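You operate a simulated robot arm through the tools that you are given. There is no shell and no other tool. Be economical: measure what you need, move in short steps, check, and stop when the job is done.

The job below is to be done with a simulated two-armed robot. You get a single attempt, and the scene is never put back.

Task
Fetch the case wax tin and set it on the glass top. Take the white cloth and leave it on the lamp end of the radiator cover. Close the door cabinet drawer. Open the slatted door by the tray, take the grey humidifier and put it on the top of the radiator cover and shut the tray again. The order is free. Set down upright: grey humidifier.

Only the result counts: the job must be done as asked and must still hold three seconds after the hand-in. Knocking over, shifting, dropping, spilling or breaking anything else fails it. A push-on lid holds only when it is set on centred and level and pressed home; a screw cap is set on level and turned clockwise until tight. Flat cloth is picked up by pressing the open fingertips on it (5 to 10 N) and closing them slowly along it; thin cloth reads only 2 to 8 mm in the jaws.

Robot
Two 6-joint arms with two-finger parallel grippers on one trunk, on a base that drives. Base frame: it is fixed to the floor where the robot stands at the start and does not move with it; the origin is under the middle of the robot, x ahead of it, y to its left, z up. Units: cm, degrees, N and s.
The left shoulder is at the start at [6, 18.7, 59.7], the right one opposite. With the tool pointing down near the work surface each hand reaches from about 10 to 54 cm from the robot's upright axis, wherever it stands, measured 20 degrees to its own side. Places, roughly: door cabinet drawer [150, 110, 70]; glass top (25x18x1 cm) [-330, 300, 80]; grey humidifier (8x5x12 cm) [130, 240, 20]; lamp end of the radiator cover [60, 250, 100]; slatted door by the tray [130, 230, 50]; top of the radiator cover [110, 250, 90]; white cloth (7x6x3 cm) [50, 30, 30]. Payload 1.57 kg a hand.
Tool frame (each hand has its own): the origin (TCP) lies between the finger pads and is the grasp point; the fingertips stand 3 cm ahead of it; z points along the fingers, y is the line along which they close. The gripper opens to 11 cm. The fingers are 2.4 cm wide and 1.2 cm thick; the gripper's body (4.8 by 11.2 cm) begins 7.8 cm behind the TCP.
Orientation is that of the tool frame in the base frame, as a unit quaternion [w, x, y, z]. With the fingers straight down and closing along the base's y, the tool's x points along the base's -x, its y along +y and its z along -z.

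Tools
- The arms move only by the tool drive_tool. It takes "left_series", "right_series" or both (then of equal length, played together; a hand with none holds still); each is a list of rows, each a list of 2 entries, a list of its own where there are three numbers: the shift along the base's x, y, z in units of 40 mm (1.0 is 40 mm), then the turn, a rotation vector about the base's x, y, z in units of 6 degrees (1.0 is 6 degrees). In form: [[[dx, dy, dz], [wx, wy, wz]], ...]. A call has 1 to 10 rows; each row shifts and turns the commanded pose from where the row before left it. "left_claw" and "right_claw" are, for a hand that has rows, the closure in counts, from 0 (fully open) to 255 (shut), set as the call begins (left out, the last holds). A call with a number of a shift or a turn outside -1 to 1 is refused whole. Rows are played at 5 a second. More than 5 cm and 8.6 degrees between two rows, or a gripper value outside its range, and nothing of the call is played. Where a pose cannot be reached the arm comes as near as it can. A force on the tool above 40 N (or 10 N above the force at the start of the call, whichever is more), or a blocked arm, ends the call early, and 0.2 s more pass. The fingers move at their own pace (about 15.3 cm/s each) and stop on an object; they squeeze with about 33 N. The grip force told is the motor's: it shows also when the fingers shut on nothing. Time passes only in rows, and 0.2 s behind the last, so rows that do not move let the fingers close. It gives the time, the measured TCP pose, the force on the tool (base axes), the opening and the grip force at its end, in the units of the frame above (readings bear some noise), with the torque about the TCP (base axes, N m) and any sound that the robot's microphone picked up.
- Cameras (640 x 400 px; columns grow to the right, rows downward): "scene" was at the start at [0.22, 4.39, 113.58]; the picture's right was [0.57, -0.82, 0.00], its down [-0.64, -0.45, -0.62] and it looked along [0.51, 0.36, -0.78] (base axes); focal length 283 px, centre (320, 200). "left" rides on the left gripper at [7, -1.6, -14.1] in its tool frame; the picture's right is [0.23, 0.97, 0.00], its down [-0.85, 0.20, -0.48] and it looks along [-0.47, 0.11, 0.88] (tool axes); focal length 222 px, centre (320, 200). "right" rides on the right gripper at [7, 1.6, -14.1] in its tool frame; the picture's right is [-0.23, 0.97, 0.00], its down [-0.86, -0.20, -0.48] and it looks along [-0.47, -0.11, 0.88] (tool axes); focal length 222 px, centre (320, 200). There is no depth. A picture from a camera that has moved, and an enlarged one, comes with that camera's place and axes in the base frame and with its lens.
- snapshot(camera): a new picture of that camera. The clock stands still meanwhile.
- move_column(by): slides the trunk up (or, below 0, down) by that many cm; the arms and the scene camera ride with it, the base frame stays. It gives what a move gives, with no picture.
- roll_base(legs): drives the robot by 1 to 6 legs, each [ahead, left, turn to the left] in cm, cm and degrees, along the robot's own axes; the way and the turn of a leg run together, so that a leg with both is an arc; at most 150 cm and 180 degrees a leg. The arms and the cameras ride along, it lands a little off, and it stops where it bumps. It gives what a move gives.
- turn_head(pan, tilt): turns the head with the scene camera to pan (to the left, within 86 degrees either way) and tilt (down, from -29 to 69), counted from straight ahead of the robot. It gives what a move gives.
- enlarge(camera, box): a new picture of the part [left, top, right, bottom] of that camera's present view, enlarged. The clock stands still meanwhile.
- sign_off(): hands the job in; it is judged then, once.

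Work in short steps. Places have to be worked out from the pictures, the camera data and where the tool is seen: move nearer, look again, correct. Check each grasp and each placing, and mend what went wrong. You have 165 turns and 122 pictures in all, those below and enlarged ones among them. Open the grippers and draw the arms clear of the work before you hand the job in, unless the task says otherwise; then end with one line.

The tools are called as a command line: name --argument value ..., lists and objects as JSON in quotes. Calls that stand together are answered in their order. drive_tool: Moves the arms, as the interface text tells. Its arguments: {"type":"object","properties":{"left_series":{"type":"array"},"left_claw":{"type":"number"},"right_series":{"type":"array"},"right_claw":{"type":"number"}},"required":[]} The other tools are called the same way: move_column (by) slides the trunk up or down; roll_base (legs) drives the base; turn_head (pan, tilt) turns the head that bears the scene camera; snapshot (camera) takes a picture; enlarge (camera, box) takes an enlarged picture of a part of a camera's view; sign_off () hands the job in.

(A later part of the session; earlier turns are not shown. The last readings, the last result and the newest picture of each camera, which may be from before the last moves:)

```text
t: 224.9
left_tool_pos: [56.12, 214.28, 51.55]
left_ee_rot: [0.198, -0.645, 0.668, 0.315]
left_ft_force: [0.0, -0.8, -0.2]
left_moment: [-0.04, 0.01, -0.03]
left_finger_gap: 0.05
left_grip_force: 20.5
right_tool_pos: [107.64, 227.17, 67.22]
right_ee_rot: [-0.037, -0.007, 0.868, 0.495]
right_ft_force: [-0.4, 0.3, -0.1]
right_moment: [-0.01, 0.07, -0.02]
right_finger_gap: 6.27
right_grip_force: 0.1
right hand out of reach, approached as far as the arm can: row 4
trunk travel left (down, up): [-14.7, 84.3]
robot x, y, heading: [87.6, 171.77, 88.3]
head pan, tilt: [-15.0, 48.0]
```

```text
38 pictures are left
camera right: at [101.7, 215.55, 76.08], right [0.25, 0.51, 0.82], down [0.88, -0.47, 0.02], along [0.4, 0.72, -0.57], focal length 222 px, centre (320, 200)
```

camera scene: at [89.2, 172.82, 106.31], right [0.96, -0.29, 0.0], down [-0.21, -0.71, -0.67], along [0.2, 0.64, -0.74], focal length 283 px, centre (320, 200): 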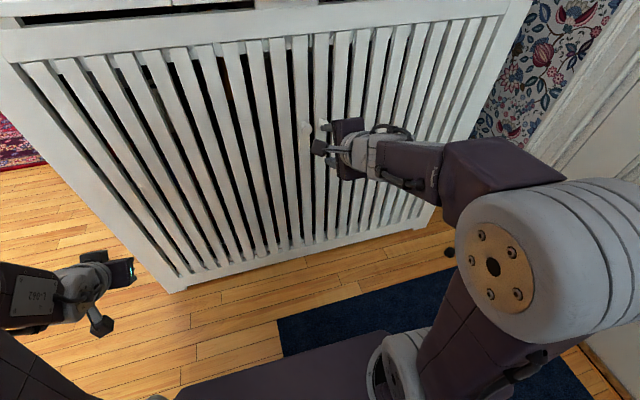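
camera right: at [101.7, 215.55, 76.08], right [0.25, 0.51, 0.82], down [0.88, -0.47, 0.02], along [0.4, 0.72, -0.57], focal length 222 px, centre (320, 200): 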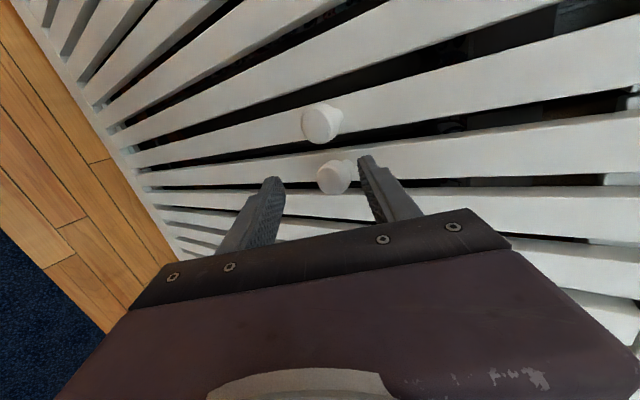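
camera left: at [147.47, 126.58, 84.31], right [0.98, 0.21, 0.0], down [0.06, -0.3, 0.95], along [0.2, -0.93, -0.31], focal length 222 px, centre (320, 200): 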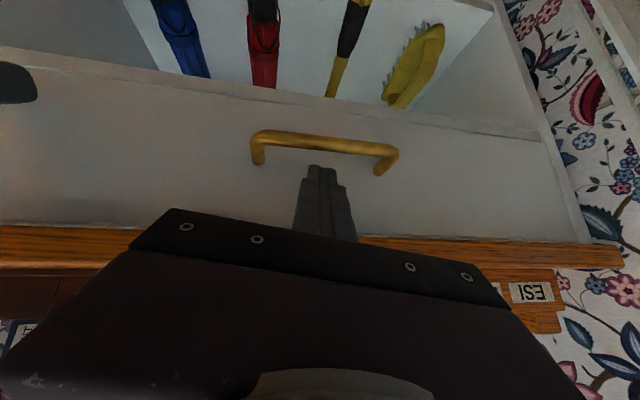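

The knob lies between and just beyond the fingertips. I'll advance 2.5 cm with the base, then close.

roll_base --legs '[[2.5, 0, 0]]'

snapshot --camera "right"

drive_tool --right_series '[[[0, 0, 0], [0, 0, 0]], [[0, 0, 0], [0, 0, 0]], [[0, 0, 0], [0, 0, 0]]]' --right_claw 255

snapshot --camera "right"

```text
t: 225.8
left_tool_pos: [56.2, 216.7, 51.7]
left_ee_rot: [0.2, -0.644, 0.668, 0.315]
left_ft_force: [0.2, -0.2, -0.6]
left_moment: [0.01, 0.01, -0.01]
left_finger_gap: 0.02
left_grip_force: 21.6
right_tool_pos: [107.65, 229.41, 67.43]
right_ee_rot: [-0.036, -0.007, 0.867, 0.497]
right_ft_force: [-1.3, -29.1, 6.7]
right_moment: [0.78, -0.09, -0.22]
right_finger_gap: 5.41
right_grip_force: 0.1
trunk travel left (down, up): [-14.7, 84.3]
robot x, y, heading: [87.84, 174.03, 88.3]
head pan, tilt: [-15.0, 48.0]
```

```text
37 pictures are left
camera right: at [101.76, 217.76, 76.29], right [0.25, 0.5, 0.83], down [0.88, -0.47, 0.02], along [0.4, 0.72, -0.56], focal length 222 px, centre (320, 200)
```

right: 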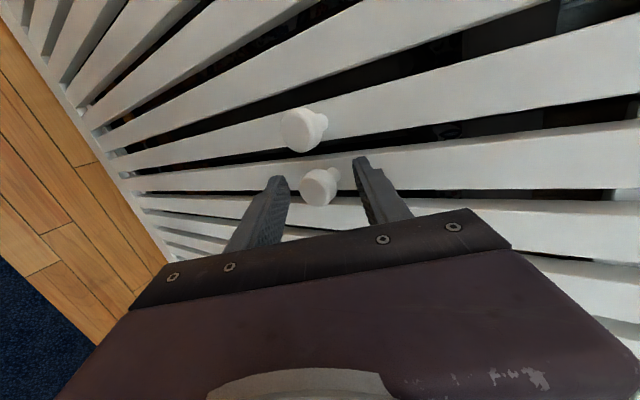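

```text
t: 226.6
left_tool_pos: [56.42, 216.83, 51.49]
left_ee_rot: [0.198, -0.644, 0.669, 0.315]
left_ft_force: [0.7, 0.4, -0.3]
left_moment: [-0.03, 0.02, 0.0]
left_finger_gap: 0.0
left_grip_force: 21.0
right_tool_pos: [107.99, 229.52, 66.94]
right_ee_rot: [-0.038, -0.005, 0.869, 0.493]
right_ft_force: [-3.1, -19.0, -13.4]
right_moment: [-0.56, 0.11, 0.0]
right_finger_gap: 3.0
right_grip_force: 39.5
trunk travel left (down, up): [-14.7, 84.3]
robot x, y, heading: [87.88, 173.39, 88.4]
head pan, tilt: [-15.0, 48.0]
```

```text
36 pictures are left
camera right: at [102.09, 217.95, 75.93], right [0.25, 0.51, 0.82], down [0.88, -0.47, 0.02], along [0.4, 0.72, -0.57], focal length 222 px, centre (320, 200)
```

right: 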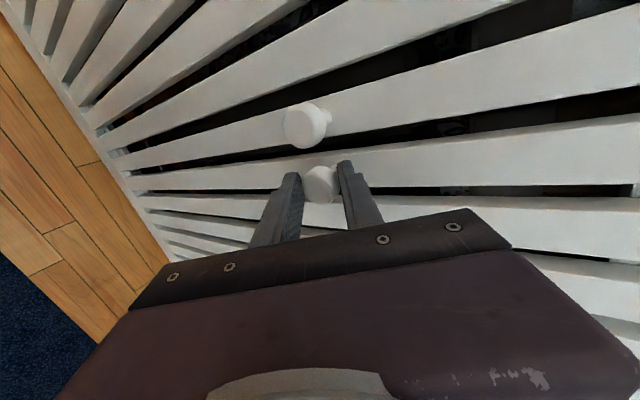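

The knob is gripped at 3.0 cm. I'll pull by driving back along the door's arc.

roll_base --legs '[[-11, -1.3, 0], [-11, -4.5, 0]]'

snapshot --camera "scene"

```text
t: 228.6
left_tool_pos: [61.06, 194.33, 51.59]
left_ee_rot: [0.198, -0.643, 0.669, 0.316]
left_ft_force: [-0.6, 0.2, 0.6]
left_moment: [0.05, -0.02, -0.03]
left_finger_gap: 0.01
left_grip_force: 20.9
right_tool_pos: [112.45, 207.22, 67.25]
right_ee_rot: [-0.039, -0.006, 0.868, 0.496]
right_ft_force: [-0.4, 1.7, 0.6]
right_moment: [0.03, 0.02, 0.02]
right_finger_gap: 0.02
right_grip_force: 21.5
trunk travel left (down, up): [-14.7, 84.3]
robot x, y, heading: [92.45, 151.45, 88.3]
head pan, tilt: [-15.0, 48.0]
```

```text
35 pictures are left
camera scene: at [94.19, 152.83, 106.3], right [0.96, -0.29, 0.0], down [-0.21, -0.71, -0.67], along [0.19, 0.64, -0.74], focal length 283 px, centre (320, 200)
```

scene: 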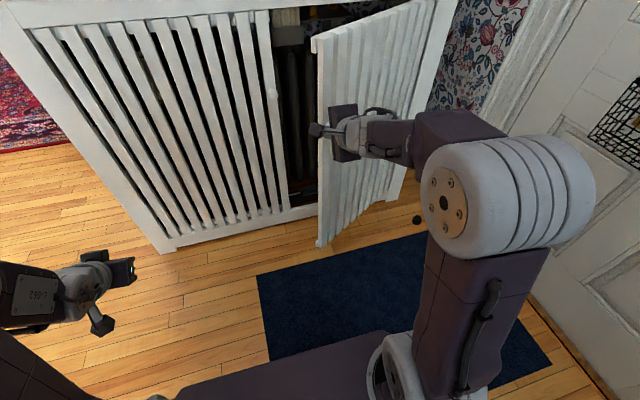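

The grip slipped late, but the door is open about 20–25°. I'll pass the closed fist through the gap behind the door edge and sweep it open.

roll_base --legs '[[0, 16, 0], [12, 0, 0], [0, -39, 0]]'

snapshot --camera "scene"

```text
t: 231.8
left_tool_pos: [55.72, 205.04, 51.83]
left_ee_rot: [0.197, -0.646, 0.666, 0.317]
left_ft_force: [1.2, -0.4, -0.1]
left_moment: [0.0, -0.05, -0.04]
left_finger_gap: 0.0
left_grip_force: 21.5
right_tool_pos: [106.47, 217.87, 67.05]
right_ee_rot: [-0.05, -0.014, 0.867, 0.495]
right_ft_force: [-9.4, -4.7, 5.1]
right_moment: [0.01, -0.72, -0.82]
right_finger_gap: 0.01
right_grip_force: 21.2
trunk travel left (down, up): [-14.7, 84.3]
robot x, y, heading: [87.04, 162.05, 88.5]
head pan, tilt: [-15.0, 48.0]
stopped in leg 3: the force on the tool passed its limit (the readings are from after the stop); the commanded pose is now the measured one
```

```text
34 pictures are left
camera scene: at [88.5, 163.4, 106.32], right [0.96, -0.29, 0.0], down [-0.21, -0.71, -0.67], along [0.2, 0.64, -0.74], focal length 283 px, centre (320, 200)
```

scene: 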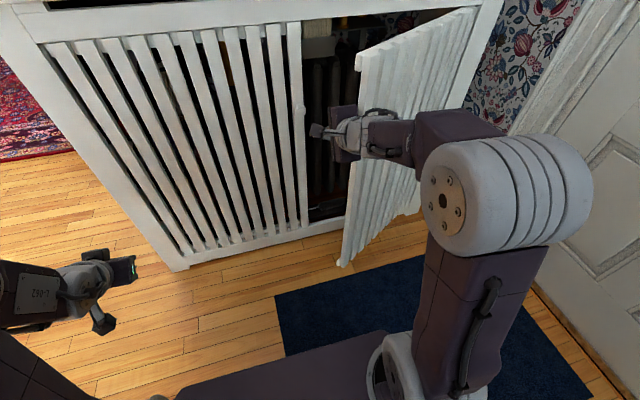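

Contact was the door edge against the gripper body, at (111, 209), and a fast sideways hit tripped the limit. I'll push in small slow legs, moving right and slightly back along the door's arc.

roll_base --legs '[[-1.5, -3, 0], [-1.5, -3, 0], [-2, -3, 0], [-2, -3, 0], [-2, -3, 0], [-2, -3, 0]]'

snapshot --camera "scene"

```text
t: 232.6
left_tool_pos: [56.64, 204.22, 52.08]
left_ee_rot: [0.201, -0.649, 0.663, 0.315]
left_ft_force: [0.2, -0.1, -0.4]
left_moment: [0.05, -0.02, 0.03]
left_finger_gap: 0.0
left_grip_force: 21.5
right_tool_pos: [107.0, 216.89, 66.89]
right_ee_rot: [-0.059, -0.019, 0.868, 0.493]
right_ft_force: [-21.1, -11.3, 5.5]
right_moment: [0.31, -1.36, -1.81]
right_finger_gap: 0.0
right_grip_force: 21.1
trunk travel left (down, up): [-14.7, 84.3]
robot x, y, heading: [87.54, 161.23, 88.4]
head pan, tilt: [-15.0, 48.0]
stopped in leg 1: the force on the tool passed its limit (the readings are from after the stop); the commanded pose is now the measured one
```

```text
33 pictures are left
camera scene: at [88.95, 162.51, 106.32], right [0.96, -0.29, 0.01], down [-0.21, -0.71, -0.67], along [0.2, 0.64, -0.74], focal length 283 px, centre (320, 200)
```

scene: 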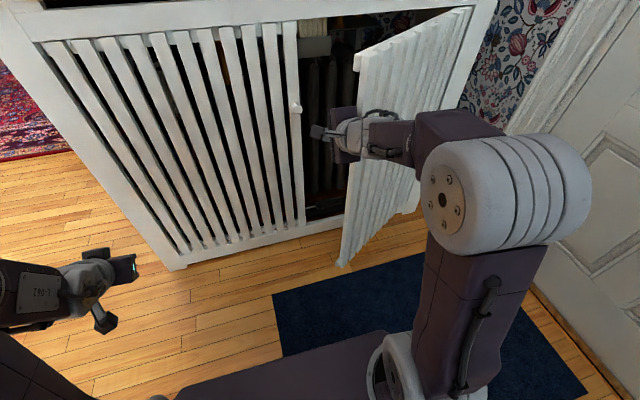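

The door wedges when pushed purely sideways. Rotating the base clockwise moves the hand along a better direction, so I'll ease off and turn right in small increments.

roll_base --legs '[[0, 2, 0], [0, 0, -4], [0, 0, -4], [0, 0, -4], [0, 0, -4]]'

snapshot --camera "scene"

```text
t: 234.2
left_tool_pos: [58.4, 206.61, 52.2]
left_ee_rot: [0.215, -0.623, 0.687, 0.305]
left_ft_force: [0.2, -1.1, 1.1]
left_moment: [-0.01, -0.01, 0.03]
left_finger_gap: 0.0
left_grip_force: 21.2
right_tool_pos: [109.45, 214.42, 66.46]
right_ee_rot: [-0.041, 0.017, 0.869, 0.493]
right_ft_force: [-12.5, -6.7, 1.2]
right_moment: [0.47, -1.08, -0.66]
right_finger_gap: 0.02
right_grip_force: 21.8
trunk travel left (down, up): [-14.7, 84.3]
robot x, y, heading: [85.13, 161.04, 82.8]
head pan, tilt: [-15.0, 48.0]
stopped in leg 3: the force on the tool passed its limit (the readings are from after the stop); the commanded pose is now the measured one
```

```text
32 pictures are left
camera scene: at [86.65, 162.08, 106.3], right [0.93, -0.38, 0.0], down [-0.28, -0.69, -0.67], along [0.26, 0.62, -0.74], focal length 283 px, centre (320, 200)
```

scene: 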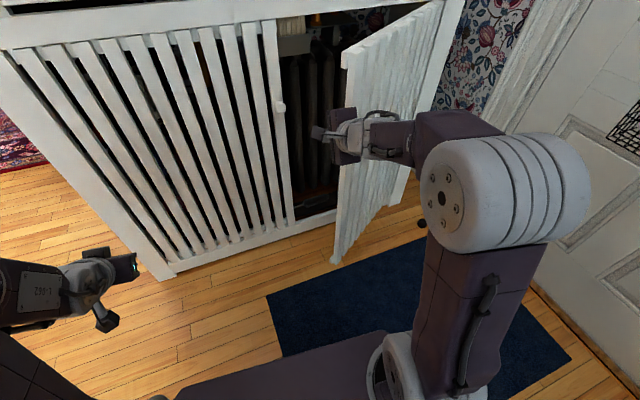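

The right forearm comes from the door's outer side, so pushing from inside jams it. Pulling by the knob is the right motion. I'll first pull the hand out to the left and back, then look for the knob and the interior.

roll_base --legs '[[0, 5, 0], [-18, 0, 0], [0, 0, -12]]'

turn_head --pan -5 --tilt 40

snapshot --camera "scene"

snapshot --camera "right"

```text
t: 237.0
left_tool_pos: [61.35, 193.69, 52.17]
left_ee_rot: [0.244, -0.549, 0.748, 0.281]
left_ft_force: [0.0, -0.4, -0.5]
left_moment: [-0.03, -0.04, 0.01]
left_finger_gap: 0.0
left_grip_force: 21.5
right_tool_pos: [113.0, 190.74, 66.28]
right_ee_rot: [0.01, 0.11, 0.863, 0.493]
right_ft_force: [0.4, -0.1, 0.7]
right_moment: [0.0, -0.03, 0.04]
right_finger_gap: 0.0
right_grip_force: 21.7
trunk travel left (down, up): [-14.7, 84.3]
robot x, y, heading: [77.72, 143.31, 70.9]
head pan, tilt: [-15.0, 48.0]
```

```text
t: 237.7
left_tool_pos: [61.56, 193.49, 52.44]
left_ee_rot: [0.246, -0.553, 0.744, 0.281]
left_ft_force: [0.0, -0.4, 0.4]
left_moment: [0.03, 0.01, 0.02]
left_finger_gap: 0.01
left_grip_force: 21.4
right_tool_pos: [113.23, 190.69, 66.31]
right_ee_rot: [0.009, 0.11, 0.863, 0.494]
right_ft_force: [0.2, -0.1, 0.2]
right_moment: [0.03, -0.03, 0.04]
right_finger_gap: 0.0
right_grip_force: 21.8
trunk travel left (down, up): [-14.7, 84.3]
robot x, y, heading: [78.0, 143.24, 70.9]
head pan, tilt: [-5.0, 40.0]
```

```text
31 pictures are left
camera scene: at [78.89, 145.56, 107.45], right [0.91, -0.41, 0.0], down [-0.26, -0.59, -0.77], along [0.32, 0.7, -0.64], focal length 283 px, centre (320, 200)
```

scene: 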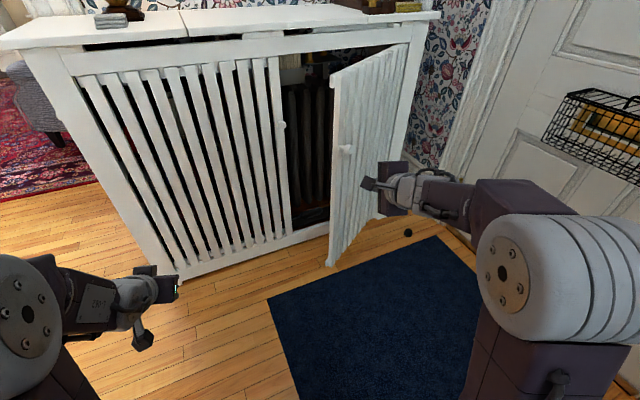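

```text
30 pictures are left
camera right: at [105.04, 180.85, 75.46], right [0.4, 0.43, 0.81], down [0.74, -0.67, -0.01], along [0.54, 0.6, -0.59], focal length 222 px, centre (320, 200)
```

right: 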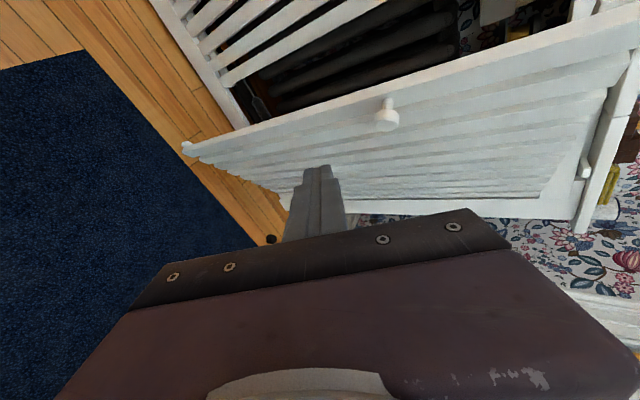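

The knob is now at about (115.3, 207, 66.5), so the door is open about 31°. I'll open the fingers and drive onto the knob.

drive_tool --right_series '[[[0, 0, 0.2], [0, 0, 0]], [[0, 0, 0], [0, 0, 0]]]' --right_claw 110

roll_base --legs '[[0, 3.4, 0], [11.5, 0, 0]]'

snapshot --camera "right"

```text
t: 238.3
left_tool_pos: [61.5, 193.54, 52.4]
left_ee_rot: [0.246, -0.553, 0.744, 0.281]
left_ft_force: [-0.9, -0.4, 0.0]
left_moment: [0.01, 0.03, -0.02]
left_finger_gap: 0.01
left_grip_force: 22.1
right_tool_pos: [113.24, 190.59, 66.8]
right_ee_rot: [0.009, 0.109, 0.862, 0.496]
right_ft_force: [0.2, 0.5, 0.6]
right_moment: [-0.02, 0.03, -0.05]
right_finger_gap: 6.26
right_grip_force: 0.1
trunk travel left (down, up): [-14.7, 84.3]
robot x, y, heading: [77.95, 142.98, 71.0]
head pan, tilt: [-5.0, 40.0]
```

```text
t: 240.0
left_tool_pos: [61.86, 205.26, 52.45]
left_ee_rot: [0.245, -0.551, 0.746, 0.281]
left_ft_force: [0.4, -0.3, -0.3]
left_moment: [0.02, -0.01, 0.01]
left_finger_gap: 0.02
left_grip_force: 21.6
right_tool_pos: [113.44, 202.06, 66.89]
right_ee_rot: [0.009, 0.111, 0.86, 0.498]
right_ft_force: [-0.2, -0.1, -0.8]
right_moment: [-0.01, 0.01, -0.01]
right_finger_gap: 6.27
right_grip_force: 0.0
trunk travel left (down, up): [-14.7, 84.3]
robot x, y, heading: [78.19, 155.13, 70.6]
head pan, tilt: [-5.0, 40.0]
```

```text
29 pictures are left
camera right: at [105.19, 192.22, 75.9], right [0.4, 0.42, 0.81], down [0.74, -0.68, -0.01], along [0.55, 0.6, -0.58], focal length 222 px, centre (320, 200)
```

right: 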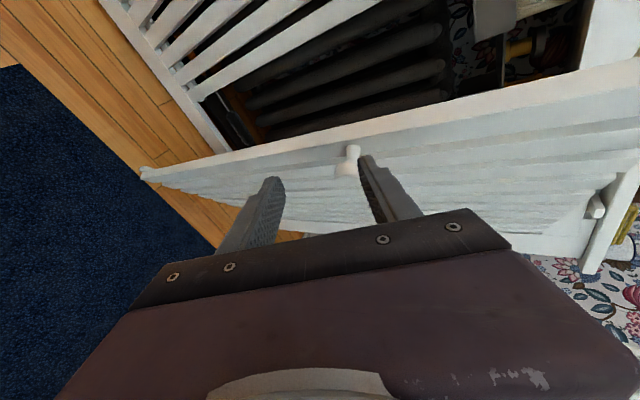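

The knob is just ahead between the tips. I'll go forward 3 cm and close.

roll_base --legs '[[3, 0, 0]]'

drive_tool --right_series '[[[0, 0, 0], [0, 0, 0]], [[0, 0, 0], [0, 0, 0]], [[0, 0, 0], [0, 0, 0]]]' --right_claw 255

snapshot --camera "right"

```text
t: 240.8
left_tool_pos: [65.36, 209.44, 52.34]
left_ee_rot: [0.246, -0.554, 0.744, 0.281]
left_ft_force: [0.6, 0.1, -0.3]
left_moment: [0.04, 0.02, -0.01]
left_finger_gap: 0.01
left_grip_force: 21.8
right_tool_pos: [117.07, 206.37, 66.71]
right_ee_rot: [0.008, 0.111, 0.861, 0.496]
right_ft_force: [-0.2, 0.0, 0.9]
right_moment: [0.03, 0.01, 0.01]
right_finger_gap: 6.27
right_grip_force: 0.1
trunk travel left (down, up): [-14.7, 84.3]
robot x, y, heading: [81.26, 159.27, 70.9]
head pan, tilt: [-5.0, 40.0]
```

```text
t: 241.6
left_tool_pos: [65.85, 209.53, 52.41]
left_ee_rot: [0.246, -0.557, 0.742, 0.28]
left_ft_force: [1.0, 0.2, 0.0]
left_moment: [0.0, 0.04, 0.03]
left_finger_gap: 0.01
left_grip_force: 21.3
right_tool_pos: [117.95, 206.27, 66.59]
right_ee_rot: [0.009, 0.113, 0.861, 0.496]
right_ft_force: [6.4, -0.1, 0.7]
right_moment: [-0.08, 0.32, 0.52]
right_finger_gap: 0.0
right_grip_force: 21.3
trunk travel left (down, up): [-14.7, 84.3]
robot x, y, heading: [82.19, 159.14, 70.9]
head pan, tilt: [-5.0, 40.0]
```

```text
28 pictures are left
camera right: at [109.61, 196.61, 75.7], right [0.4, 0.42, 0.81], down [0.73, -0.68, -0.01], along [0.55, 0.6, -0.58], focal length 222 px, centre (320, 200)
```

right: 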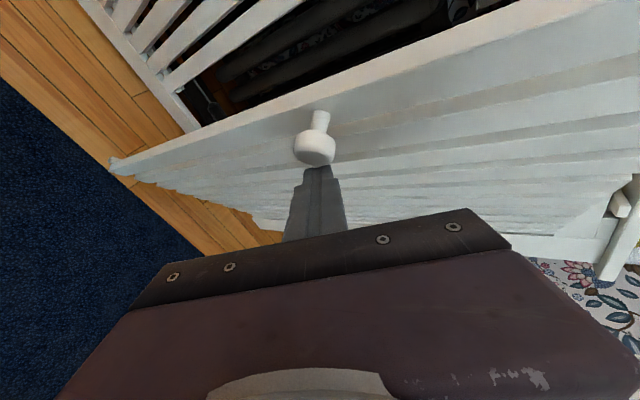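

The base overshot sideways, so the fingers are 3 cm to the right of the knob. I'll back off with the arm, shift left, open and approach again.

drive_tool --right_series '[[[0, -0.6, 0], [0, 0, 0]], [[0, -0.6, 0], [0, 0, 0]], [[-0.4, 0, 0], [0, 0, 0]], [[-0.4, 0, 0], [0, 0, 0]]]'

drive_tool --right_series '[[[0, 0, 0], [0, 0, 0]], [[0, 0.3, 0], [0, 0, 0]], [[0, 0.4, 0], [0, 0, 0]]]' --right_claw 110

snapshot --camera "right"

```text
t: 242.6
left_tool_pos: [64.36, 209.22, 52.45]
left_ee_rot: [0.246, -0.558, 0.742, 0.279]
left_ft_force: [0.3, 0.3, -1.0]
left_moment: [-0.03, 0.04, 0.0]
left_finger_gap: 0.0
left_grip_force: 21.6
right_tool_pos: [112.82, 201.21, 66.44]
right_ee_rot: [0.008, 0.111, 0.861, 0.496]
right_ft_force: [0.9, -0.4, 0.0]
right_moment: [-0.02, -0.01, 0.01]
right_finger_gap: 0.01
right_grip_force: 21.1
trunk travel left (down, up): [-14.7, 84.3]
robot x, y, heading: [80.62, 158.75, 70.8]
head pan, tilt: [-5.0, 40.0]
```

```text
t: 243.4
left_tool_pos: [66.19, 209.85, 52.36]
left_ee_rot: [0.247, -0.558, 0.742, 0.279]
left_ft_force: [0.2, -1.0, 0.1]
left_moment: [0.05, 0.02, 0.02]
left_finger_gap: 0.02
left_grip_force: 21.1
right_tool_pos: [114.79, 204.74, 66.4]
right_ee_rot: [0.008, 0.111, 0.862, 0.495]
right_ft_force: [-0.1, 0.2, -0.3]
right_moment: [0.01, -0.02, -0.03]
right_finger_gap: 6.25
right_grip_force: 0.1
trunk travel left (down, up): [-14.7, 84.3]
robot x, y, heading: [82.06, 159.5, 70.7]
head pan, tilt: [-5.0, 40.0]
```

```text
27 pictures are left
camera right: at [106.54, 194.97, 75.6], right [0.4, 0.43, 0.81], down [0.74, -0.67, -0.01], along [0.54, 0.6, -0.58], focal length 222 px, centre (320, 200)
```

right: 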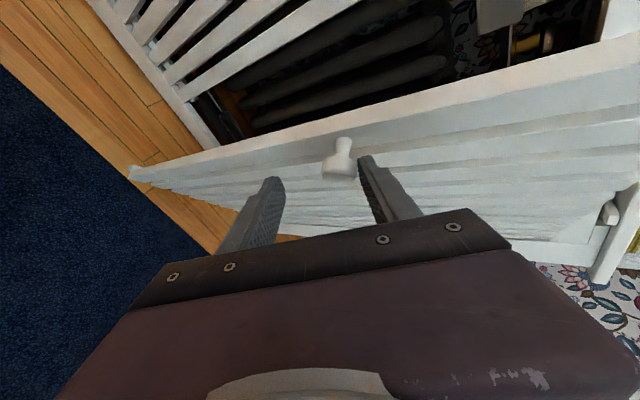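

The knob is now centred just beyond the tips. I'll advance 1.8 cm, raise 5 mm and close.

drive_tool --right_series '[[[0, 0.25, 0.12], [0, 0, 0]], [[0, 0.22, 0], [0, 0, 0]]]'

drive_tool --right_series '[[[0, 0, 0], [0, 0, 0]], [[0, 0, 0], [0, 0, 0]], [[0, 0, 0], [0, 0, 0]]]' --right_claw 255

```text
t: 244.0
left_tool_pos: [64.75, 208.91, 52.48]
left_ee_rot: [0.246, -0.557, 0.742, 0.279]
left_ft_force: [-0.4, 0.2, -0.4]
left_moment: [0.0, -0.02, 0.02]
left_finger_gap: 0.0
left_grip_force: 20.9
right_tool_pos: [113.22, 205.79, 66.92]
right_ee_rot: [0.008, 0.112, 0.861, 0.496]
right_ft_force: [-0.1, 0.4, -0.2]
right_moment: [-0.02, -0.01, 0.01]
right_finger_gap: 6.24
right_grip_force: 0.0
trunk travel left (down, up): [-14.7, 84.3]
robot x, y, heading: [80.71, 158.43, 70.6]
head pan, tilt: [-5.0, 40.0]
```

```text
t: 244.8
left_tool_pos: [65.13, 209.4, 52.42]
left_ee_rot: [0.247, -0.561, 0.739, 0.28]
left_ft_force: [-0.2, 0.1, -0.5]
left_moment: [-0.03, -0.02, 0.01]
left_finger_gap: 0.0
left_grip_force: 21.4
right_tool_pos: [113.29, 206.72, 67.64]
right_ee_rot: [0.003, 0.105, 0.858, 0.503]
right_ft_force: [-9.9, -4.3, 22.8]
right_moment: [0.45, 0.3, 0.73]
right_finger_gap: 2.33
right_grip_force: 35.7
trunk travel left (down, up): [-14.7, 84.3]
robot x, y, heading: [81.5, 158.67, 71.1]
head pan, tilt: [-5.0, 40.0]
stopped in row 3 (right hand): the force on the tool passed its limit (the readings are from after the stop); the commanded pose is now the measured one
```

Gripped at 2.3 cm. I'll pull along the arc in small legs.

roll_base --legs '[[-2.5, -3.1, 0], [-2.2, -3.4, 0], [-1.7, -3.6, 0], [-1.3, -3.8, 0]]'

snapshot --camera "scene"

```text
t: 245.9
left_tool_pos: [66.96, 205.84, 52.24]
left_ee_rot: [0.245, -0.566, 0.736, 0.278]
left_ft_force: [0.7, 0.1, 0.2]
left_moment: [-0.01, 0.01, 0.01]
left_finger_gap: 0.02
left_grip_force: 21.3
right_tool_pos: [115.2, 203.52, 67.59]
right_ee_rot: [-0.002, 0.108, 0.857, 0.505]
right_ft_force: [-9.8, -4.6, 14.7]
right_moment: [0.54, 0.93, 0.53]
right_finger_gap: 1.98
right_grip_force: 33.1
trunk travel left (down, up): [-14.7, 84.3]
robot x, y, heading: [83.74, 155.67, 71.2]
head pan, tilt: [-5.0, 40.0]
stopped in leg 2: the force on the tool passed its limit (the readings are from after the stop); the commanded pose is now the measured one
```

```text
26 pictures are left
camera scene: at [84.47, 156.96, 107.42], right [0.92, -0.4, 0.0], down [-0.26, -0.58, -0.77], along [0.31, 0.7, -0.64], focal length 283 px, centre (320, 200)
```

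scene: 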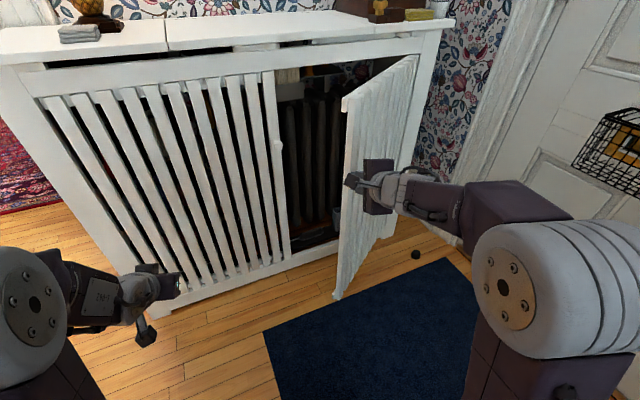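

The door moved further. I'll keep pulling with a bit more −y.

roll_base --legs '[[-2.8, -1.8, 0], [-2.6, -2.2, 0], [-2.4, -2.6, 0], [-2, -3, 0]]'

snapshot --camera "scene"

```text
t: 248.1
left_tool_pos: [73.16, 193.59, 52.12]
left_ee_rot: [0.245, -0.568, 0.736, 0.276]
left_ft_force: [-0.9, 1.0, 0.7]
left_moment: [-0.02, 0.0, 0.04]
left_finger_gap: 0.0
left_grip_force: 21.2
right_tool_pos: [121.63, 191.13, 67.33]
right_ee_rot: [-0.001, 0.109, 0.859, 0.501]
right_ft_force: [-0.3, 0.4, 0.7]
right_moment: [-0.04, -0.03, -0.03]
right_finger_gap: 0.0
right_grip_force: 21.2
trunk travel left (down, up): [-14.7, 84.3]
robot x, y, heading: [89.33, 143.21, 71.0]
head pan, tilt: [-5.0, 40.0]
```

```text
25 pictures are left
camera scene: at [90.51, 145.33, 107.45], right [0.91, -0.4, 0.0], down [-0.26, -0.59, -0.77], along [0.31, 0.7, -0.64], focal length 283 px, centre (320, 200)
```

scene: 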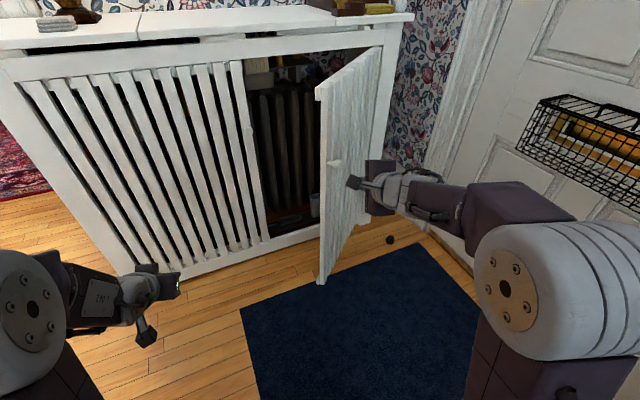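

The door is about 38° open and something grey is visible low inside. I'll zoom in.

enlarge --camera "scene" --box '[230, 40, 390, 240]'

```text
2.00 times, centred on (310, 140) of scene
camera zoom: at [90.51, 145.33, 107.45], right [0.91, -0.4, 0.0], down [-0.26, -0.59, -0.77], along [0.31, 0.7, -0.64], focal length 565 px, centre (340, 320)
```

zoom: 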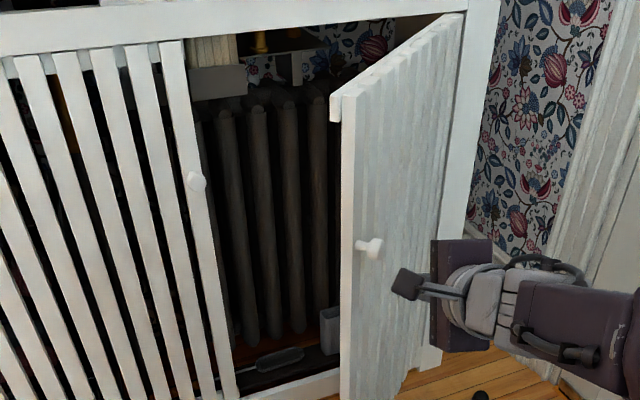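

The humidifier is at about (130, 240, 19), partly behind the half-open door, so the door must open wider. I'll raise the right hand above the door top, point it straight down, and hook behind the door's top edge from inside.

move_column --by 34

drive_tool --right_series '[[[0, 0, 0], [-1, 0, 0]], [[0, 0, 0], [-1, 0, 0]], [[0, 0, 0], [-1, 0, 0]], [[0, 0, 0], [-1, 0, 0]], [[0, 0, 0], [-1, 0, 0]], [[0, 0, 0], [-1, 0, 0]], [[0, 0, 0], [-1, 0, 0]], [[0, 0, 0], [-1, 0, 0]], [[0, 0, 0], [-1, 0, 0]], [[0, 0, 0], [-1, 0, 0]]]'

roll_base --legs '[[20, 0, 0]]'

snapshot --camera "scene"

```text
t: 251.4
left_tool_pos: [73.33, 193.71, 86.39]
left_ee_rot: [0.246, -0.574, 0.731, 0.274]
left_ft_force: [-1.3, -0.1, 0.6]
left_moment: [0.03, -0.01, -0.02]
left_finger_gap: 0.02
left_grip_force: 21.6
right_tool_pos: [121.82, 191.17, 101.18]
right_ee_rot: [-0.003, 0.11, 0.858, 0.501]
right_ft_force: [1.0, 0.9, -0.5]
right_moment: [0.02, 0.01, 0.0]
right_finger_gap: 0.01
right_grip_force: 21.3
trunk travel left (down, up): [-48.7, 50.3]
robot x, y, heading: [89.69, 142.91, 71.2]
head pan, tilt: [-5.0, 40.0]
```

```text
t: 253.6
left_tool_pos: [73.14, 193.69, 86.34]
left_ee_rot: [0.247, -0.575, 0.73, 0.275]
left_ft_force: [0.1, 1.0, -0.8]
left_moment: [-0.02, 0.01, -0.01]
left_finger_gap: 0.0
left_grip_force: 21.3
right_tool_pos: [124.96, 190.56, 97.42]
right_ee_rot: [0.12, 0.111, 0.97, 0.179]
right_ft_force: [-1.0, -0.1, 0.7]
right_moment: [-0.04, 0.04, 0.05]
right_finger_gap: 0.0
right_grip_force: 21.1
right hand out of reach, approached as far as the arm can: row 1, 2, 3, 4, 5
trunk travel left (down, up): [-48.7, 50.3]
robot x, y, heading: [89.5, 143.24, 70.9]
head pan, tilt: [-5.0, 40.0]
```

```text
t: 255.2
left_tool_pos: [79.62, 211.96, 86.36]
left_ee_rot: [0.245, -0.57, 0.735, 0.275]
left_ft_force: [-1.0, 0.1, -0.2]
left_moment: [-0.01, 0.01, -0.01]
left_finger_gap: 0.0
left_grip_force: 21.0
right_tool_pos: [131.32, 208.67, 97.32]
right_ee_rot: [0.12, 0.113, 0.97, 0.18]
right_ft_force: [-0.1, -0.3, -0.6]
right_moment: [-0.05, 0.03, 0.0]
right_finger_gap: 0.01
right_grip_force: 21.0
trunk travel left (down, up): [-48.7, 50.3]
robot x, y, heading: [95.66, 161.11, 71.3]
head pan, tilt: [-5.0, 40.0]
```

```text
23 pictures are left
camera scene: at [97.05, 162.98, 141.46], right [0.91, -0.4, 0.0], down [-0.26, -0.59, -0.77], along [0.31, 0.7, -0.64], focal length 283 px, centre (320, 200)
```

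scene: 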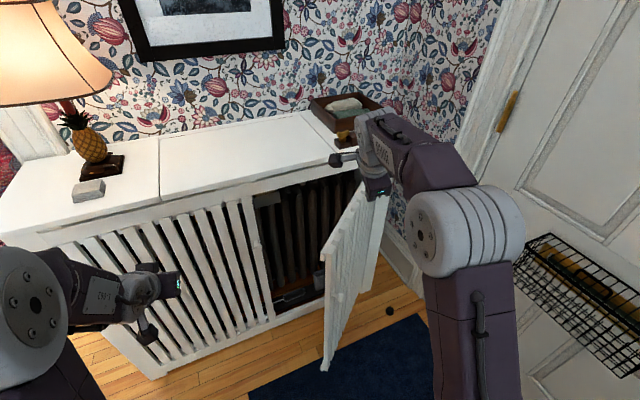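

The door is about 46° open (its hinge is nearer, at x≈143). I'll move the hand over the door to its inner side and lower the fingertips behind the top edge.

drive_tool --right_series '[[[-0.8, 0.15, 0], [0, 0, 0]], [[-0.8, 0.15, 0], [0, 0, 0]], [[-0.8, 0.15, 0], [0, 0, 0]], [[-0.8, 0.15, 0], [0, 0, 0]], [[-0.8, 0.15, 0], [0, 0, 0]], [[-0.8, 0, 0], [0, 0, 0]], [[0, 0, -1], [0, 0, 0]], [[0, 0, -1], [0, 0, 0]], [[0, 0, -1], [0, 0, 0]], [[0, 0, -1], [0, 0, 0]]]'

snapshot --camera "scene"

```text
t: 257.4
left_tool_pos: [79.63, 212.21, 86.28]
left_ee_rot: [0.245, -0.572, 0.733, 0.273]
left_ft_force: [0.0, 0.4, 0.7]
left_moment: [-0.02, -0.01, -0.02]
left_finger_gap: 0.0
left_grip_force: 21.3
right_tool_pos: [112.16, 212.28, 81.0]
right_ee_rot: [0.119, 0.112, 0.97, 0.179]
right_ft_force: [0.4, -0.5, -0.1]
right_moment: [0.04, 0.02, 0.0]
right_finger_gap: 0.0
right_grip_force: 21.1
trunk travel left (down, up): [-48.7, 50.3]
robot x, y, heading: [95.7, 161.34, 71.1]
head pan, tilt: [-5.0, 40.0]
```

```text
22 pictures are left
camera scene: at [97.01, 162.92, 141.46], right [0.91, -0.4, 0.0], down [-0.26, -0.58, -0.77], along [0.31, 0.7, -0.64], focal length 283 px, centre (320, 200)
```

scene: 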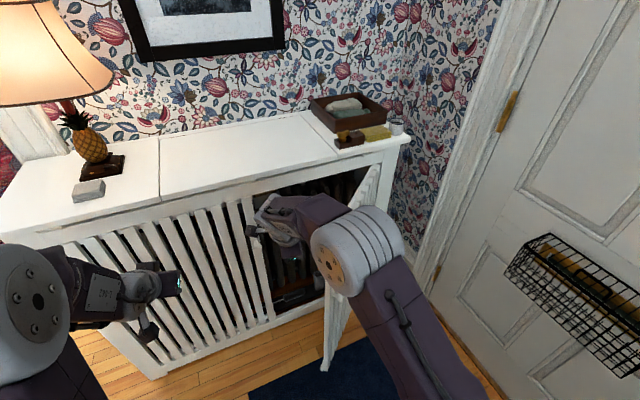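

The hand is on the inner side of the door. I'll sweep right and back along the arc.

drive_tool --right_series '[[[0.44, -0.1, 0], [0, 0, 0]], [[0.44, -0.1, 0], [0, 0, 0]], [[0.44, -0.1, 0], [0, 0, 0]], [[0.44, -0.1, 0], [0, 0, 0]], [[0.49, -0.33, 0], [0, 0, 0]], [[0.49, -0.33, 0], [0, 0, 0]], [[0.49, -0.33, 0], [0, 0, 0]], [[0.49, -0.33, 0], [0, 0, 0]], [[0.5, -0.2, 0], [0, 0, 0]], [[0.5, -0.2, 0], [0, 0, 0]]]'

drive_tool --right_series '[[[0.5, -0.2, 0], [0, 0, 0]], [[0.5, -0.1, 0], [0, 0, 0]], [[0.5, 0, 0], [0, 0, 0]], [[0.5, 0, 0], [0, 0, 0]]]'

snapshot --camera "scene"

```text
t: 259.6
left_tool_pos: [79.76, 212.18, 86.23]
left_ee_rot: [0.244, -0.573, 0.732, 0.274]
left_ft_force: [-0.4, -0.1, 0.3]
left_moment: [0.0, 0.01, 0.0]
left_finger_gap: 0.0
left_grip_force: 21.7
right_tool_pos: [131.44, 203.21, 81.19]
right_ee_rot: [0.119, 0.113, 0.97, 0.179]
right_ft_force: [0.9, 0.1, 0.7]
right_moment: [0.01, 0.02, -0.02]
right_finger_gap: 0.01
right_grip_force: 21.2
trunk travel left (down, up): [-48.7, 50.3]
robot x, y, heading: [95.56, 161.53, 71.3]
head pan, tilt: [-5.0, 40.0]
```

```text
t: 260.6
left_tool_pos: [79.69, 212.03, 86.29]
left_ee_rot: [0.244, -0.573, 0.732, 0.274]
left_ft_force: [-0.4, 0.3, -0.9]
left_moment: [0.0, -0.02, 0.03]
left_finger_gap: 0.0
left_grip_force: 21.3
right_tool_pos: [139.18, 202.19, 81.1]
right_ee_rot: [0.118, 0.112, 0.97, 0.179]
right_ft_force: [-0.3, -0.2, 0.9]
right_moment: [0.02, 0.0, -0.01]
right_finger_gap: 0.0
right_grip_force: 21.4
trunk travel left (down, up): [-48.7, 50.3]
robot x, y, heading: [95.48, 161.16, 70.9]
head pan, tilt: [-5.0, 40.0]
```

```text
21 pictures are left
camera scene: at [97.09, 162.83, 141.46], right [0.91, -0.4, 0.0], down [-0.26, -0.58, -0.77], along [0.31, 0.7, -0.64], focal length 283 px, centre (320, 200)
```

scene: 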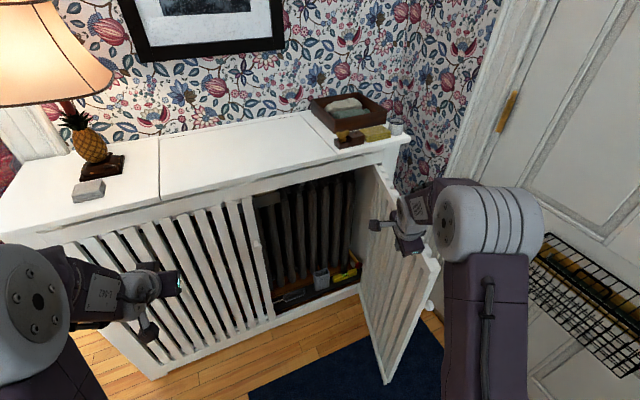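

The door is wide open and the grey humidifier is clearly visible. I'll zoom in on it.

enlarge --camera "scene" --box '[250, 190, 410, 310]'

```text
3.33 times, centred on (330, 250) of scene
camera zoom: at [97.09, 162.83, 141.46], right [0.91, -0.4, 0.0], down [-0.26, -0.58, -0.77], along [0.31, 0.7, -0.64], focal length 942 px, centre (287, 33)
```

zoom: 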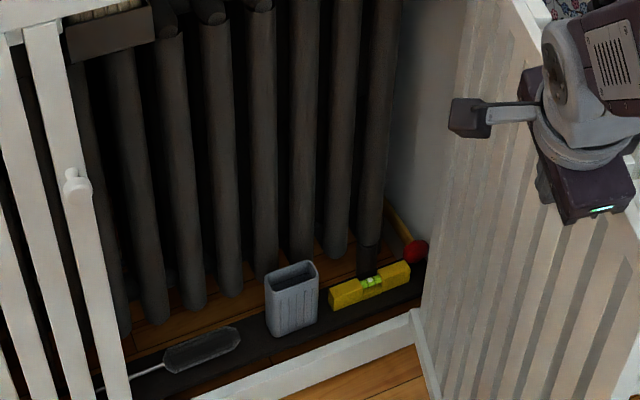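

The humidifier stands at about (132, 242), with its 8 cm width along x, next to a level. I'll lift the hand clear, turn to face the cover squarely, shift left a little, then restore the right wrist to its 45° forward pose and tuck the left hand back.

drive_tool --right_series '[[[-0.3, 0, 1], [0, 0, 0]], [[-0.3, 0, 1], [0, 0, 0]], [[0, 0, 1], [0, 0, 0]], [[0, 0, 1], [0, 0, 0]]]'

roll_base --legs '[[0, 0, 19], [0, 6, 0]]'

drive_tool --right_series '[[[0, -0.2, 0], [0.146, -0.518, 0.927]], [[0, -0.2, 0], [0.146, -0.518, 0.927]], [[0, -0.2, 0], [0.146, -0.518, 0.927]], [[0, -0.2, 0], [0.146, -0.518, 0.927]], [[0, -0.2, 0], [0.146, -0.518, 0.927]], [[0, 0, 0], [0.146, -0.518, 0.927]], [[0, 0, 0], [0.146, -0.518, 0.927]], [[0, 0, 0], [0.146, -0.518, 0.927]], [[0, 0, 0], [0.146, -0.518, 0.927]], [[0, 0, 0], [0.146, -0.518, 0.927]]]' --left_series '[[[0, -0.25, 0], [0, 0, 0]], [[0, -0.25, 0], [0, 0, 0]], [[0, -0.25, 0], [0, 0, 0]], [[0, -0.25, 0], [0, 0, 0]], [[0, -0.25, 0], [0, 0, 0]], [[0, -0.25, 0], [0, 0, 0]], [[0, -0.25, 0], [0, 0, 0]], [[0, -0.25, 0], [0, 0, 0]], [[0, 0, 0], [0, 0, 0]], [[0, 0, 0], [0, 0, 0]]]'

drive_tool --right_series '[[[0, 0, 0], [0.146, -0.518, 0.927]], [[0, 0, 0], [0.146, -0.518, 0.927]], [[0, 0, 0], [0.146, -0.518, 0.927]]]' --right_claw 15

```text
t: 261.6
left_tool_pos: [79.61, 212.15, 86.3]
left_ee_rot: [0.245, -0.572, 0.733, 0.274]
left_ft_force: [1.5, 0.1, 0.9]
left_moment: [0.0, -0.02, 0.0]
left_finger_gap: 0.03
left_grip_force: 21.7
right_tool_pos: [136.59, 202.36, 97.26]
right_ee_rot: [0.119, 0.112, 0.97, 0.177]
right_ft_force: [0.0, -0.2, -0.2]
right_moment: [-0.01, 0.02, 0.0]
right_finger_gap: 0.0
right_grip_force: 21.0
trunk travel left (down, up): [-48.7, 50.3]
robot x, y, heading: [95.72, 161.42, 71.2]
head pan, tilt: [-5.0, 40.0]
```

```text
t: 263.6
left_tool_pos: [57.68, 203.75, 86.36]
left_ee_rot: [-0.197, 0.686, -0.627, -0.311]
left_ft_force: [-0.6, -0.5, -0.3]
left_moment: [-0.01, -0.04, -0.01]
left_finger_gap: 0.0
left_grip_force: 20.9
right_tool_pos: [114.67, 213.3, 97.04]
right_ee_rot: [0.088, -0.05, 0.975, 0.198]
right_ft_force: [-0.1, -0.1, 0.3]
right_moment: [-0.02, -0.01, -0.01]
right_finger_gap: 0.0
right_grip_force: 21.5
trunk travel left (down, up): [-48.7, 50.3]
robot x, y, heading: [89.69, 161.31, 90.3]
head pan, tilt: [-5.0, 40.0]
```

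```text
t: 265.8
left_tool_pos: [55.63, 199.63, 87.9]
left_ee_rot: [-0.195, 0.687, -0.627, -0.31]
left_ft_force: [0.1, 0.0, 0.2]
left_moment: [0.05, 0.02, 0.01]
left_finger_gap: 0.0
left_grip_force: 21.3
left hand out of reach, approached as far as the arm can: row 4, 5, 6, 7, 8
right_tool_pos: [114.38, 209.49, 97.0]
right_ee_rot: [0.239, -0.537, 0.765, 0.263]
right_ft_force: [0.0, 0.2, 0.0]
right_moment: [0.0, 0.04, 0.01]
right_finger_gap: 0.0
right_grip_force: 20.9
trunk travel left (down, up): [-48.7, 50.3]
robot x, y, heading: [89.32, 161.08, 90.2]
head pan, tilt: [-5.0, 40.0]
```

```text
t: 266.6
left_tool_pos: [55.84, 199.74, 87.93]
left_ee_rot: [-0.195, 0.687, -0.628, -0.309]
left_ft_force: [0.3, -0.7, -1.1]
left_moment: [-0.01, 0.0, -0.03]
left_finger_gap: 0.02
left_grip_force: 20.7
right_tool_pos: [114.77, 209.94, 97.01]
right_ee_rot: [-0.274, 0.654, -0.652, -0.268]
right_ft_force: [0.0, -0.4, 0.3]
right_moment: [-0.03, 0.01, 0.0]
right_finger_gap: 10.35
right_grip_force: 0.1
trunk travel left (down, up): [-48.7, 50.3]
robot x, y, heading: [89.72, 161.34, 90.4]
head pan, tilt: [-5.0, 40.0]
```

The pose is restored. I'll lower the trunk 40 cm and look inside with the right camera.

move_column --by -40

roll_base --legs '[[12, 0, 0]]'

snapshot --camera "right"

snapshot --camera "scene"

```text
t: 270.4
left_tool_pos: [55.72, 199.79, 47.73]
left_ee_rot: [-0.195, 0.687, -0.628, -0.309]
left_ft_force: [-0.2, -0.1, -0.3]
left_moment: [0.01, 0.03, -0.02]
left_finger_gap: 0.0
left_grip_force: 21.8
right_tool_pos: [114.62, 209.79, 57.16]
right_ee_rot: [-0.273, 0.654, -0.652, -0.268]
right_ft_force: [0.2, 0.3, 0.4]
right_moment: [0.01, 0.01, 0.01]
right_finger_gap: 10.34
right_grip_force: 0.0
trunk travel left (down, up): [-8.7, 90.3]
robot x, y, heading: [89.85, 161.1, 90.1]
head pan, tilt: [-5.0, 40.0]
```

```text
t: 271.7
left_tool_pos: [55.83, 212.05, 47.84]
left_ee_rot: [-0.196, 0.686, -0.629, -0.308]
left_ft_force: [-1.1, 0.0, 0.0]
left_moment: [-0.01, -0.02, -0.01]
left_finger_gap: 0.01
left_grip_force: 21.0
right_tool_pos: [114.73, 221.97, 56.94]
right_ee_rot: [0.273, -0.653, 0.654, 0.268]
right_ft_force: [-1.0, -0.3, 0.2]
right_moment: [0.02, 0.0, 0.0]
right_finger_gap: 10.35
right_grip_force: 0.0
trunk travel left (down, up): [-8.7, 90.3]
robot x, y, heading: [89.53, 173.81, 90.1]
head pan, tilt: [-5.0, 40.0]
```

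```text
19 pictures are left
camera right: at [113.04, 207.01, 62.0], right [-0.97, 0.16, 0.15], down [0.19, 0.27, 0.94], along [0.11, 0.95, -0.29], focal length 222 px, centre (320, 200)
```

right: 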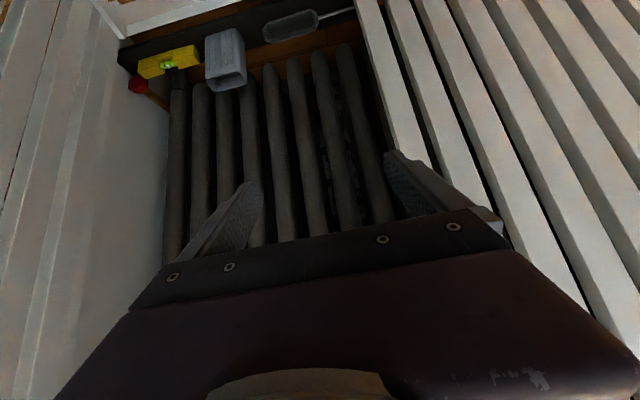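

```text
18 pictures are left
camera scene: at [89.8, 175.91, 101.45], right [1.0, -0.09, 0.0], down [-0.05, -0.64, -0.77], along [0.07, 0.76, -0.64], focal length 283 px, centre (320, 200)
```

scene: 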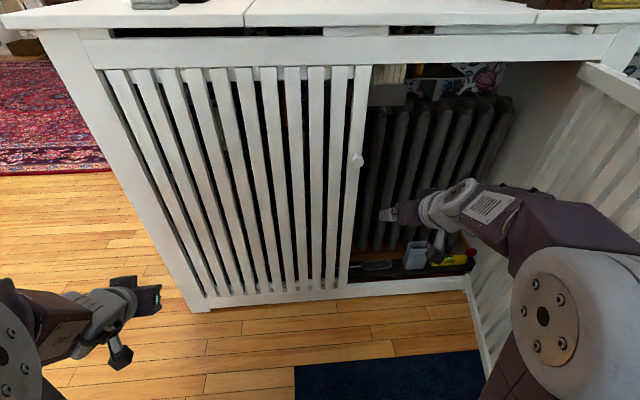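

Triangulation gives the humidifier top at about (133.4, 243.5, 19.5). I'll lower the trunk fully, move closer and bring the hand in above and in front of it.

move_column --by -8.5

roll_base --legs '[[9, -5, 0]]'

drive_tool --right_series '[[[0.55, 0, -0.7], [0, 0, 0]], [[0.55, 0, -0.7], [0, 0, 0]], [[0.55, 0, -0.7], [0, 0, 0]], [[0.55, 0, -0.7], [0, 0, 0]], [[0.55, 0, -0.7], [0, 0, 0]], [[0.55, 0, -0.7], [0, 0, 0]]]'

snapshot --camera "right"

```text
t: 272.9
left_tool_pos: [55.96, 211.99, 39.3]
left_ee_rot: [-0.194, 0.686, -0.63, -0.309]
left_ft_force: [0.0, -0.1, -0.1]
left_moment: [0.0, -0.01, -0.01]
left_finger_gap: 0.0
left_grip_force: 21.1
right_tool_pos: [114.8, 221.95, 48.57]
right_ee_rot: [0.272, -0.652, 0.655, 0.268]
right_ft_force: [0.0, -0.7, 1.0]
right_moment: [0.01, 0.0, 0.02]
right_finger_gap: 10.36
right_grip_force: 0.0
trunk travel left (down, up): [-0.2, 98.8]
robot x, y, heading: [89.99, 173.2, 90.0]
head pan, tilt: [-5.0, 40.0]
```

```text
t: 274.1
left_tool_pos: [61.16, 221.14, 39.47]
left_ee_rot: [-0.195, 0.684, -0.631, -0.309]
left_ft_force: [0.7, 0.4, -0.3]
left_moment: [0.0, 0.0, 0.01]
left_finger_gap: 0.01
left_grip_force: 20.8
right_tool_pos: [120.03, 230.81, 48.45]
right_ee_rot: [0.271, -0.652, 0.656, 0.267]
right_ft_force: [0.3, 0.3, -0.1]
right_moment: [-0.01, -0.01, 0.0]
right_finger_gap: 10.36
right_grip_force: 0.1
trunk travel left (down, up): [-0.2, 98.8]
robot x, y, heading: [94.55, 182.42, 89.7]
head pan, tilt: [-5.0, 40.0]
```

```text
t: 275.5
left_tool_pos: [61.26, 221.09, 39.59]
left_ee_rot: [-0.193, 0.684, -0.631, -0.31]
left_ft_force: [0.2, 0.2, -0.3]
left_moment: [0.02, -0.01, 0.0]
left_finger_gap: 0.01
left_grip_force: 21.9
right_tool_pos: [133.46, 230.9, 31.44]
right_ee_rot: [0.271, -0.652, 0.655, 0.269]
right_ft_force: [-0.5, 0.2, 0.9]
right_moment: [-0.03, -0.02, 0.01]
right_finger_gap: 10.35
right_grip_force: 0.0
trunk travel left (down, up): [-0.2, 98.8]
robot x, y, heading: [94.66, 182.11, 89.7]
head pan, tilt: [-5.0, 40.0]
```

```text
17 pictures are left
camera right: at [131.74, 215.98, 36.41], right [-0.97, 0.17, 0.16], down [0.2, 0.27, 0.94], along [0.12, 0.95, -0.29], focal length 222 px, centre (320, 200)
```

right: 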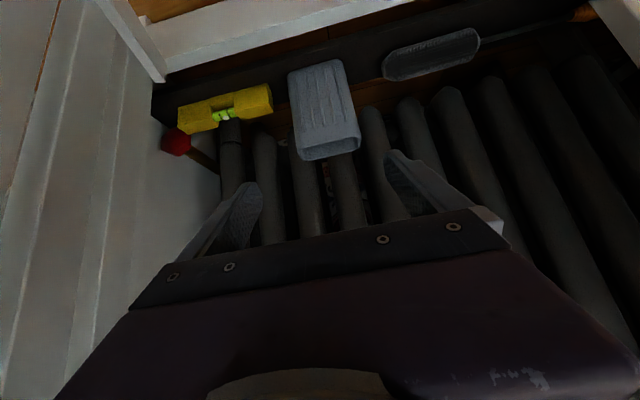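

The humidifier spans z 10–21.5 and is centred at (132.7, 243). I'll slide in along the tool axis with the fingers on either side.

drive_tool --right_series '[[[-0.1, 0.43, -0.5], [0, 0, 0]], [[-0.08, 0.43, -0.5], [0, 0, 0]], [[0, 0.43, -0.5], [0, 0, 0]], [[0, 0.43, -0.5], [0, 0, 0]], [[0, 0.43, -0.5], [0, 0, 0]], [[0, 0.43, -0.45], [0, 0, 0]]]'

snapshot --camera "right"

```text
t: 276.9
left_tool_pos: [61.18, 221.13, 39.73]
left_ee_rot: [-0.193, 0.684, -0.631, -0.311]
left_ft_force: [0.5, -0.6, 0.7]
left_moment: [0.01, -0.01, -0.02]
left_finger_gap: 0.0
left_grip_force: 21.3
right_tool_pos: [132.43, 241.13, 19.69]
right_ee_rot: [0.271, -0.651, 0.656, 0.27]
right_ft_force: [-0.1, -0.9, -1.0]
right_moment: [-0.02, 0.01, 0.02]
right_finger_gap: 10.35
right_grip_force: 0.2
trunk travel left (down, up): [-0.2, 98.8]
robot x, y, heading: [94.48, 182.36, 89.9]
head pan, tilt: [-5.0, 40.0]
```

```text
16 pictures are left
camera right: at [130.72, 226.29, 24.73], right [-0.97, 0.17, 0.16], down [0.2, 0.27, 0.94], along [0.12, 0.95, -0.29], focal length 222 px, centre (320, 200)
```

right: 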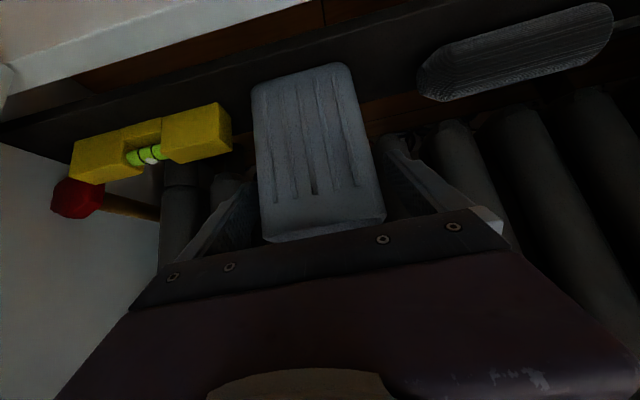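

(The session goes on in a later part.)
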